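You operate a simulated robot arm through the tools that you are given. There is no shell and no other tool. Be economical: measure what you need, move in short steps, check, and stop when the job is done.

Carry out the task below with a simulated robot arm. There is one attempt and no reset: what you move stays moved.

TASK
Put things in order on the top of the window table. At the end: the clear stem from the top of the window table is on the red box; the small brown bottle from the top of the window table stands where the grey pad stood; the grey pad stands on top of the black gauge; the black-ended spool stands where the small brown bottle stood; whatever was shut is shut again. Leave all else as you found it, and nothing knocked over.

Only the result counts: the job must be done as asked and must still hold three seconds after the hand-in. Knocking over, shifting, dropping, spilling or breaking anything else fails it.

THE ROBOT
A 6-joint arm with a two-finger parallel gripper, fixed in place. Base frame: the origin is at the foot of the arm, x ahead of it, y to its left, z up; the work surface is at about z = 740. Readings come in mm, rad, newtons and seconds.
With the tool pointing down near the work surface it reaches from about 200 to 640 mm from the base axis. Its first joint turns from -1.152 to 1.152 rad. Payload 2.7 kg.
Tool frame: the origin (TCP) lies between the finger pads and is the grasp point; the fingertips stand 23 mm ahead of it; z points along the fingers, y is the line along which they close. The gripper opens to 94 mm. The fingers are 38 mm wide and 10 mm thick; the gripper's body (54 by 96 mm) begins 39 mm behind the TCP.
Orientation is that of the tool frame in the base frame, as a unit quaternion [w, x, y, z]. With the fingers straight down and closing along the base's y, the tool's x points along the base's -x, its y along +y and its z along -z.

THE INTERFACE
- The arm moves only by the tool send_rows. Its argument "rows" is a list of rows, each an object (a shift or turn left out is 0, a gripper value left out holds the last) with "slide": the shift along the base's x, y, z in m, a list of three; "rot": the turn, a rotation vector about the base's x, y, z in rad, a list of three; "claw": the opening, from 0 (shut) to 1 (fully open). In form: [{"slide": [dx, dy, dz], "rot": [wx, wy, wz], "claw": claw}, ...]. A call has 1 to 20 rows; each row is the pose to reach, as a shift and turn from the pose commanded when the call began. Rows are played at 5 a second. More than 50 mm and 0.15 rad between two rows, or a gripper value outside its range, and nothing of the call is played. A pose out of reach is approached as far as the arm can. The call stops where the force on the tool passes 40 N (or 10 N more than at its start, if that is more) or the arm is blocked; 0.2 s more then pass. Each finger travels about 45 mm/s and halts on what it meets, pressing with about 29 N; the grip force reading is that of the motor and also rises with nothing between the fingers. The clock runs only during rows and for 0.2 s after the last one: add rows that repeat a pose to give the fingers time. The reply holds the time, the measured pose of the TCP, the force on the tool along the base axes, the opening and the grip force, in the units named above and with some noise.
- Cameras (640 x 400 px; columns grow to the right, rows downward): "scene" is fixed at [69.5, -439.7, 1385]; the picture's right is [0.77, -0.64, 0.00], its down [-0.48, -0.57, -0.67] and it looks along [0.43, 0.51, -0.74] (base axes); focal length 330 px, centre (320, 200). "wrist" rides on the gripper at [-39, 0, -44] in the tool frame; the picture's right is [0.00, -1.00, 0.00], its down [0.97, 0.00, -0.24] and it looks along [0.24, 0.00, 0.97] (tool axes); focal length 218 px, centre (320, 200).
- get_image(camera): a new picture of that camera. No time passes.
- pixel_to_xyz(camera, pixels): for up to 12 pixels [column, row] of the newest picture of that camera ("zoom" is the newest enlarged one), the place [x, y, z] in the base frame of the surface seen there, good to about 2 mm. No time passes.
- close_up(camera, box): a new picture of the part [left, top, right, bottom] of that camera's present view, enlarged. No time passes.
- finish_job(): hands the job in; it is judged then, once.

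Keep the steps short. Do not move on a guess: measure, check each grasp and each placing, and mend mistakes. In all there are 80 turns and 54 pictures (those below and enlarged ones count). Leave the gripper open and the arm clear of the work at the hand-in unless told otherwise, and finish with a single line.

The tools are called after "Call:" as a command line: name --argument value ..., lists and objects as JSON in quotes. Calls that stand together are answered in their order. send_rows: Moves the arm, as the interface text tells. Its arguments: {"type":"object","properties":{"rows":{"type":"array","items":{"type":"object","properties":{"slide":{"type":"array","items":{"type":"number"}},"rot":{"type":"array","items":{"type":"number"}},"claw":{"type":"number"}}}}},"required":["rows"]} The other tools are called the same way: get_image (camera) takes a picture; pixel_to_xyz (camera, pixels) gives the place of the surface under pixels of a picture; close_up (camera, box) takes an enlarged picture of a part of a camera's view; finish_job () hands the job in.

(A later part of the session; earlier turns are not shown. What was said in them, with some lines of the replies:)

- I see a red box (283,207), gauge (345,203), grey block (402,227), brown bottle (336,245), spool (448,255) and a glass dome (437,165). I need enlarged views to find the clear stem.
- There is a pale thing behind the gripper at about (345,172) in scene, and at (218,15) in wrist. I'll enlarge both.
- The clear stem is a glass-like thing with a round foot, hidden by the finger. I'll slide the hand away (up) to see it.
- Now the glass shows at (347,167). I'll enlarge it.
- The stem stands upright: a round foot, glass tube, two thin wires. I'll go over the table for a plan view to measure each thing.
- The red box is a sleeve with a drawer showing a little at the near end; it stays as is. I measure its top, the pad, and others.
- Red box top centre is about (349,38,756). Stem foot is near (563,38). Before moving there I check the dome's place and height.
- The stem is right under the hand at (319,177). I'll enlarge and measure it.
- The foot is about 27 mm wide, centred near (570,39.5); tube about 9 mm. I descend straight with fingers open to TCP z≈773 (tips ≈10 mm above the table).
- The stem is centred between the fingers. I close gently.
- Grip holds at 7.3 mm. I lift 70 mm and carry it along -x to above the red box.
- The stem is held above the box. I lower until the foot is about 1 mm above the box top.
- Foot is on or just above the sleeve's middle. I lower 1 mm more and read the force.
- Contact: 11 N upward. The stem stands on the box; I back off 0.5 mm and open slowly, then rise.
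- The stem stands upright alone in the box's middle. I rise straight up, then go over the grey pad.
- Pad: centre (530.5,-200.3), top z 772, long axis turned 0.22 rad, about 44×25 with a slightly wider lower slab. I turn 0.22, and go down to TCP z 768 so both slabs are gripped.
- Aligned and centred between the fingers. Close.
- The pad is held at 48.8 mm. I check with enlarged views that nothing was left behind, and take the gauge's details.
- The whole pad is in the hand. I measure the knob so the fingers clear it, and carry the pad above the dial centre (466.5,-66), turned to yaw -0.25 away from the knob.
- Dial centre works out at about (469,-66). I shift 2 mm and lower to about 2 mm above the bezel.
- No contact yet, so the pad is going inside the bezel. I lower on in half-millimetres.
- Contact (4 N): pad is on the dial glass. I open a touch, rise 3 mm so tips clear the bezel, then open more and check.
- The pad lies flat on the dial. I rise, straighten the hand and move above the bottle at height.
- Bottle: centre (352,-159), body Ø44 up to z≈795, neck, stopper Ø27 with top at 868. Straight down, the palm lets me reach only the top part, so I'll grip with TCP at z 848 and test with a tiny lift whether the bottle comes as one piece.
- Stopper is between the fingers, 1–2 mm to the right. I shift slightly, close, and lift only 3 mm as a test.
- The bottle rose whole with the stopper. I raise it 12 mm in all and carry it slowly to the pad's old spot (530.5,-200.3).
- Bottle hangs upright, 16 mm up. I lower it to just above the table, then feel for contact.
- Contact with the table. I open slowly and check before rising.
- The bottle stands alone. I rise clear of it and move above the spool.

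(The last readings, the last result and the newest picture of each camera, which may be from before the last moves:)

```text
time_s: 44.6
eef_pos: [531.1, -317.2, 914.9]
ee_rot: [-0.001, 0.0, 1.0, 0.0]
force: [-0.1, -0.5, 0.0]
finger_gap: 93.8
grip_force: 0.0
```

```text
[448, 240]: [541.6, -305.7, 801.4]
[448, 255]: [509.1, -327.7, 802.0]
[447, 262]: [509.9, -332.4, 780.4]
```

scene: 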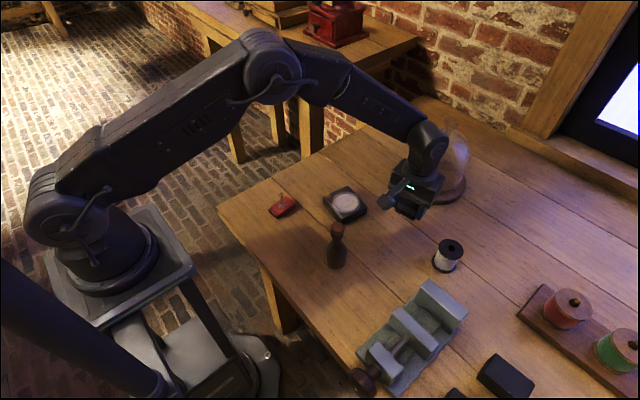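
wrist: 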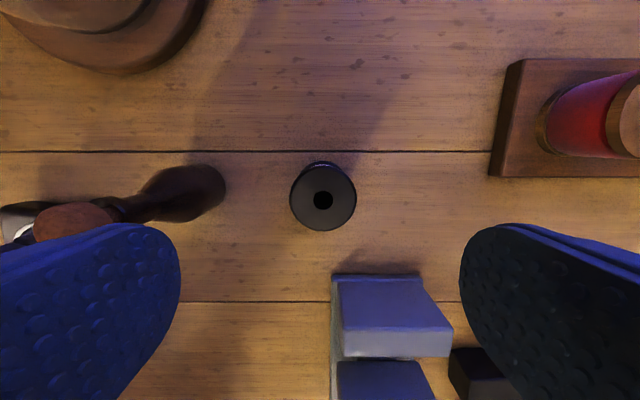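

Call:
pixel_to_xyz --camera "wrist" --pixels '[[292, 197], [354, 197], [323, 168], [323, 228], [340, 185], [333, 276], [425, 280], [450, 350], [340, 330], [500, 175], [224, 190]]'

```text
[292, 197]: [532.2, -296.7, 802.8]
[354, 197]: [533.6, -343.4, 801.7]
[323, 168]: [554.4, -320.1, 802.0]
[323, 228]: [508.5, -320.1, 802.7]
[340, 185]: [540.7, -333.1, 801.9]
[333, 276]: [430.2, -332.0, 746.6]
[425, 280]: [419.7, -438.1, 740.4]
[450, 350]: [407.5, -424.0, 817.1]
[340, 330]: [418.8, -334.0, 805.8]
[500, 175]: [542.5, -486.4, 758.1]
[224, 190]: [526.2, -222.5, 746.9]
```

Spool centre (532,-320), top z 802, Ø47. I descend to TCP z 788 and close.

Call:
send_rows --rows '[{"slide": [0.001, -0.0017, -0.04]}, {"slide": [0.001, -0.0017, -0.08]}, {"slide": [0.001, -0.0017, -0.115]}, {"slide": [0.001, -0.0017, -0.13]}, {"slide": [0.001, -0.0017, -0.13], "claw": 0.7}, {"slide": [0.001, -0.0017, -0.13], "claw": 0.6}, {"slide": [0.001, -0.0017, -0.13], "claw": 0.55}, {"slide": [0.001, -0.0017, -0.13], "claw": 0.48}, {"slide": [0.001, -0.0017, -0.13], "claw": 0.4}, {"slide": [0.001, -0.0017, -0.13], "claw": 0.35}, {"slide": [0.001, -0.0017, -0.13], "claw": 0.35}]'

Call:
send_rows --rows '[{"slide": [0, 0, 0.005]}, {"slide": [0, 0, 0.015]}, {"slide": [0, 0, 0.03]}, {"slide": [0, 0, 0.03]}]'

Call:
close_up --camera "scene" --box '[370, 190, 510, 300]'

```text
time_s: 47.0
eef_pos: [530.9, -318.6, 786.2]
ee_rot: [0.0, 0.0, 1.0, 0.0]
force: [-0.5, 0.0, -0.2]
finger_gap: 49.8
grip_force: 28.7
```

```text
time_s: 48.0
eef_pos: [530.7, -318.8, 815.6]
ee_rot: [0.0, -0.001, 1.0, 0.0]
force: [0.9, 0.6, -0.7]
finger_gap: 49.7
grip_force: 28.4
```

```text
3.64 times, centred on (440, 245) of scene
```

zoom: 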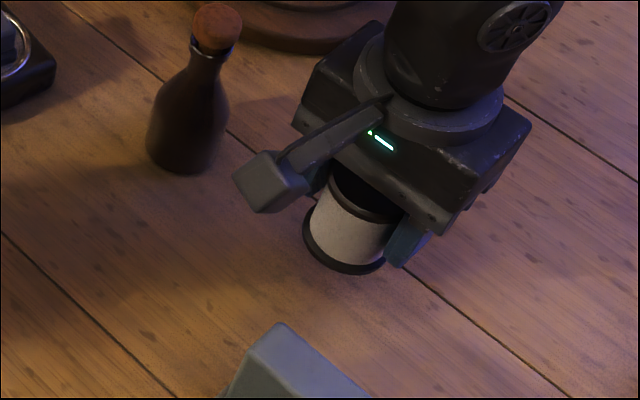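

Spool held upright. I lift 35 mm more, move back in x first to keep clear of the bottle, then across to the bottle's old spot (351.7,-159).

Call:
send_rows --rows '[{"slide": [0, 0, 0.02]}, {"slide": [-0.01, 0, 0.035]}, {"slide": [-0.035, 0.005, 0.035]}, {"slide": [-0.06, 0.012, 0.035]}, {"slide": [-0.08, 0.03, 0.035]}, {"slide": [-0.095, 0.055, 0.035]}, {"slide": [-0.11, 0.08, 0.035]}, {"slide": [-0.13, 0.105, 0.035]}, {"slide": [-0.15, 0.13, 0.035]}, {"slide": [-0.168, 0.15, 0.035]}, {"slide": [-0.18, 0.161, 0.03]}, {"slide": [-0.18, 0.161, 0.01]}, {"slide": [-0.18, 0.161, -0.01]}, {"slide": [-0.18, 0.161, -0.015]}, {"slide": [-0.18, 0.161, -0.015]}]'

Call:
get_image --camera "scene"

```text
time_s: 51.2
eef_pos: [351.1, -158.2, 800.9]
ee_rot: [0.0, 0.0, 1.0, 0.0]
force: [-0.1, 0.1, -0.5]
finger_gap: 49.7
grip_force: 28.9
```

```text
13 pictures are left
```

scene: 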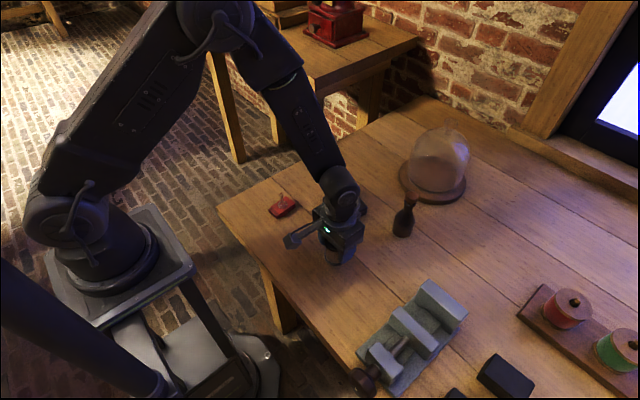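

All still stands. I lower to about 1 mm above the table, then feel for contact.

Call:
send_rows --rows '[{"slide": [0, 0, -0.006]}, {"slide": [0, 0, -0.011]}, {"slide": [0, 0, -0.014]}, {"slide": [0, 0, -0.0145]}, {"slide": [0, 0, -0.0145]}]'

Call:
send_rows --rows '[{"slide": [0, 0, -0.0004]}, {"slide": [0, 0, -0.0004]}]'

Call:
send_rows --rows '[{"slide": [0, 0, -0.0004]}, {"slide": [0, 0, -0.0004]}]'

```text
time_s: 52.4
eef_pos: [350.0, -157.8, 786.0]
ee_rot: [-0.001, 0.001, 1.0, 0.001]
force: [-0.5, 0.0, 0.8]
finger_gap: 49.8
grip_force: 28.8
```

```text
time_s: 53.0
eef_pos: [350.7, -157.8, 787.5]
ee_rot: [0.0, 0.0, 1.0, -0.001]
force: [0.2, -0.6, -0.9]
finger_gap: 49.9
grip_force: 29.1
```

```text
time_s: 53.6
eef_pos: [351.3, -157.9, 786.3]
ee_rot: [0.0, 0.0, 1.0, 0.0]
force: [-0.7, -0.2, -0.4]
finger_gap: 49.9
grip_force: 29.4
```

Call:
send_rows --rows '[{"slide": [0, 0, -0.0004]}, {"slide": [0, 0, -0.0004]}]'

Call:
send_rows --rows '[{"slide": [0, 0, -0.0004]}, {"slide": [0, 0, -0.0004]}]'

```text
time_s: 54.2
eef_pos: [350.8, -157.9, 785.2]
ee_rot: [0.001, 0.0, 1.0, -0.001]
force: [-1.8, 1.8, 2.8]
finger_gap: 50.0
grip_force: 28.9
```

```text
time_s: 54.8
eef_pos: [351.8, -157.9, 785.5]
ee_rot: [0.001, 0.0, 1.0, 0.0]
force: [-2.5, 1.5, 12.2]
finger_gap: 50.0
grip_force: 28.4
```

Contact, 12 N. I back off 0.4 mm, open slowly, then rise straight.

Call:
send_rows --rows '[{"slide": [0, 0, 0.0004]}, {"slide": [0, 0, 0.0004], "claw": 0.56}, {"slide": [0, 0, 0.0004], "claw": 0.65}, {"slide": [0, 0, 0.0004], "claw": 0.8}, {"slide": [0, 0, 0.0004], "claw": 0.9}, {"slide": [0, 0, 0.0004], "claw": 0.9}, {"slide": [0, 0, 0.03], "claw": 0.9}, {"slide": [0, 0, 0.07], "claw": 0.9}, {"slide": [0, 0, 0.11], "claw": 1}, {"slide": [0, 0, 0.15], "claw": 1}, {"slide": [-0.04, 0, 0.19], "claw": 1}, {"slide": [-0.08, 0, 0.23], "claw": 1}, {"slide": [-0.08, 0, 0.27], "claw": 1}, {"slide": [-0.08, 0, 0.27], "claw": 1}]'

Call:
get_image --camera "wrist"

Call:
get_image --camera "scene"

Call:
close_up --camera "scene" --box '[260, 165, 440, 285]'

```text
refused: row 11 steps farther than a row can; nothing moved
```

```text
12 pictures are left
```

wrist: 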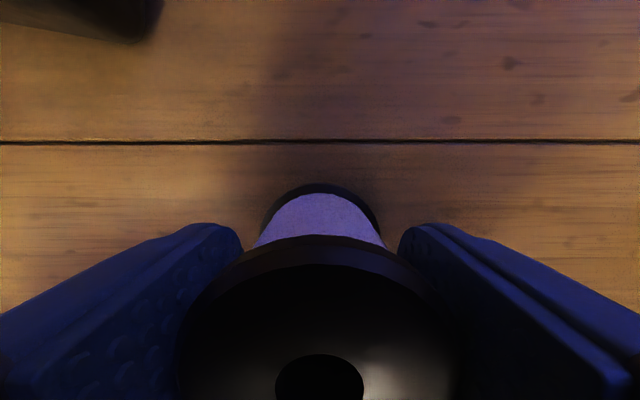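

```text
11 pictures are left
```

scene: 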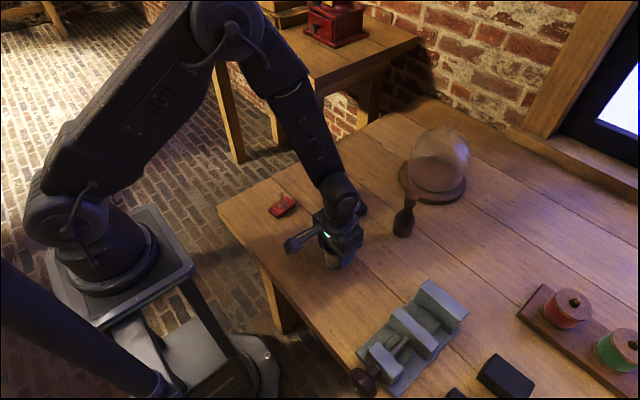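

```text
3.33 times, centred on (350, 225) of scene
```

zoom: 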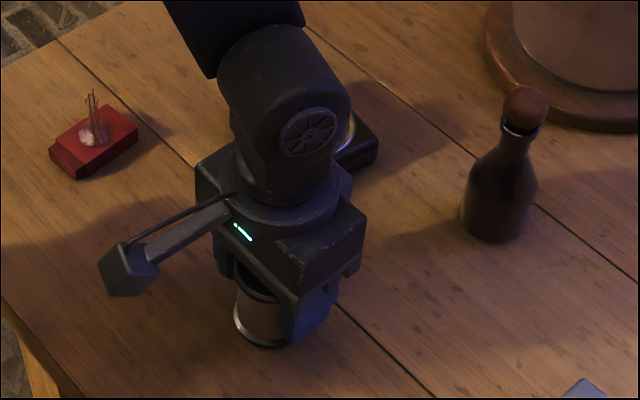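

One step was too long, so nothing moved. I send it again with shorter steps.

Call:
send_rows --rows '[{"slide": [0, 0, 0.0004]}, {"slide": [0, 0, 0.0004], "claw": 0.56}, {"slide": [0, 0, 0.0004], "claw": 0.65}, {"slide": [0, 0, 0.0004], "claw": 0.8}, {"slide": [0, 0, 0.0004], "claw": 0.9}, {"slide": [0, 0, 0.0004], "claw": 0.9}, {"slide": [0, 0, 0.03], "claw": 0.9}, {"slide": [0, 0, 0.06], "claw": 0.9}, {"slide": [0, 0, 0.1], "claw": 1}, {"slide": [0, 0, 0.14], "claw": 1}, {"slide": [-0.025, 0, 0.17], "claw": 1}, {"slide": [-0.05, 0, 0.2], "claw": 1}, {"slide": [-0.075, 0, 0.23], "claw": 1}, {"slide": [-0.09, 0, 0.26], "claw": 1}, {"slide": [-0.09, 0, 0.26], "claw": 1}]'

Call:
get_image --camera "wrist"

Call:
get_image --camera "scene"

Call:
close_up --camera "scene" --box '[260, 165, 440, 285]'

```text
time_s: 58.0
eef_pos: [261.2, -158.9, 1045.5]
ee_rot: [-0.001, 0.001, 1.0, 0.0]
force: [0.0, 0.3, 0.3]
finger_gap: 93.9
grip_force: 0.2
```

```text
9 pictures are left
```

wrist: 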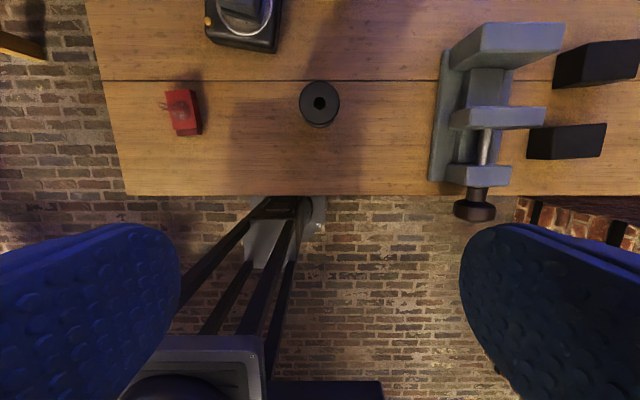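

```text
8 pictures are left
```

scene: 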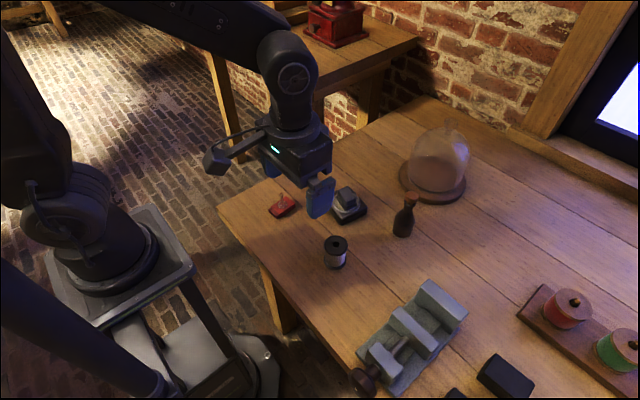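

```text
3.33 times, centred on (350, 225) of scene
```

zoom: 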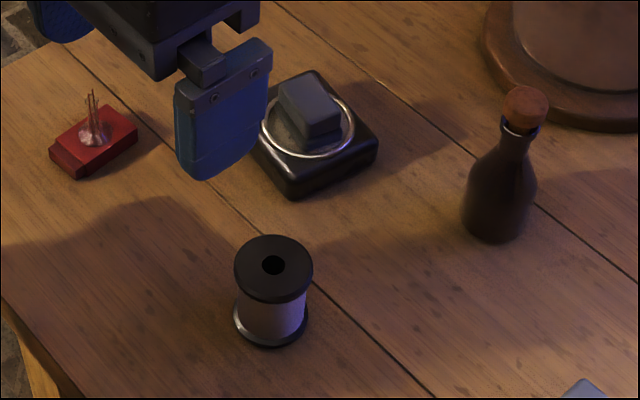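

Everything stands upright. One last numeric check of the placed things.

Call:
pixel_to_xyz --camera "zoom" --pixels '[[274, 240], [272, 298], [237, 270], [312, 270], [524, 95], [500, 180], [308, 95], [290, 190], [376, 142], [80, 172]]'

Call:
pixel_to_xyz --camera "wrist" --pixels '[[301, 102], [337, 102], [319, 85], [319, 120]]'

```text
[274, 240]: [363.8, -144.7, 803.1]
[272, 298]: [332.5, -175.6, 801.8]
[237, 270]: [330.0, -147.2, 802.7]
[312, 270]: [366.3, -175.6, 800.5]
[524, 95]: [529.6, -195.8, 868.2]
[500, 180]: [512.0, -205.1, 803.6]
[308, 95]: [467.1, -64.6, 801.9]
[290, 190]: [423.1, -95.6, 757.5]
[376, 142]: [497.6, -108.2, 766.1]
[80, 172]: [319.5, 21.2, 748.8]
```

```text
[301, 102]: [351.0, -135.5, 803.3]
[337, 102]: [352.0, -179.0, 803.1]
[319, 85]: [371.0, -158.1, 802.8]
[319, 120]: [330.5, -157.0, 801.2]
```

Spool is at about (350,-158), the bottle at about (530,-198), the pad sits on the dial, and the stem is on the box. The hand is open and clear, so I hand in.

Call:
finish_job

```text
The job is handed in.
```

The clear stem is on the red box, the brown bottle is where the grey pad was, the pad is on the black gauge, the spool is where the bottle was, and nothing was opened or knocked over.
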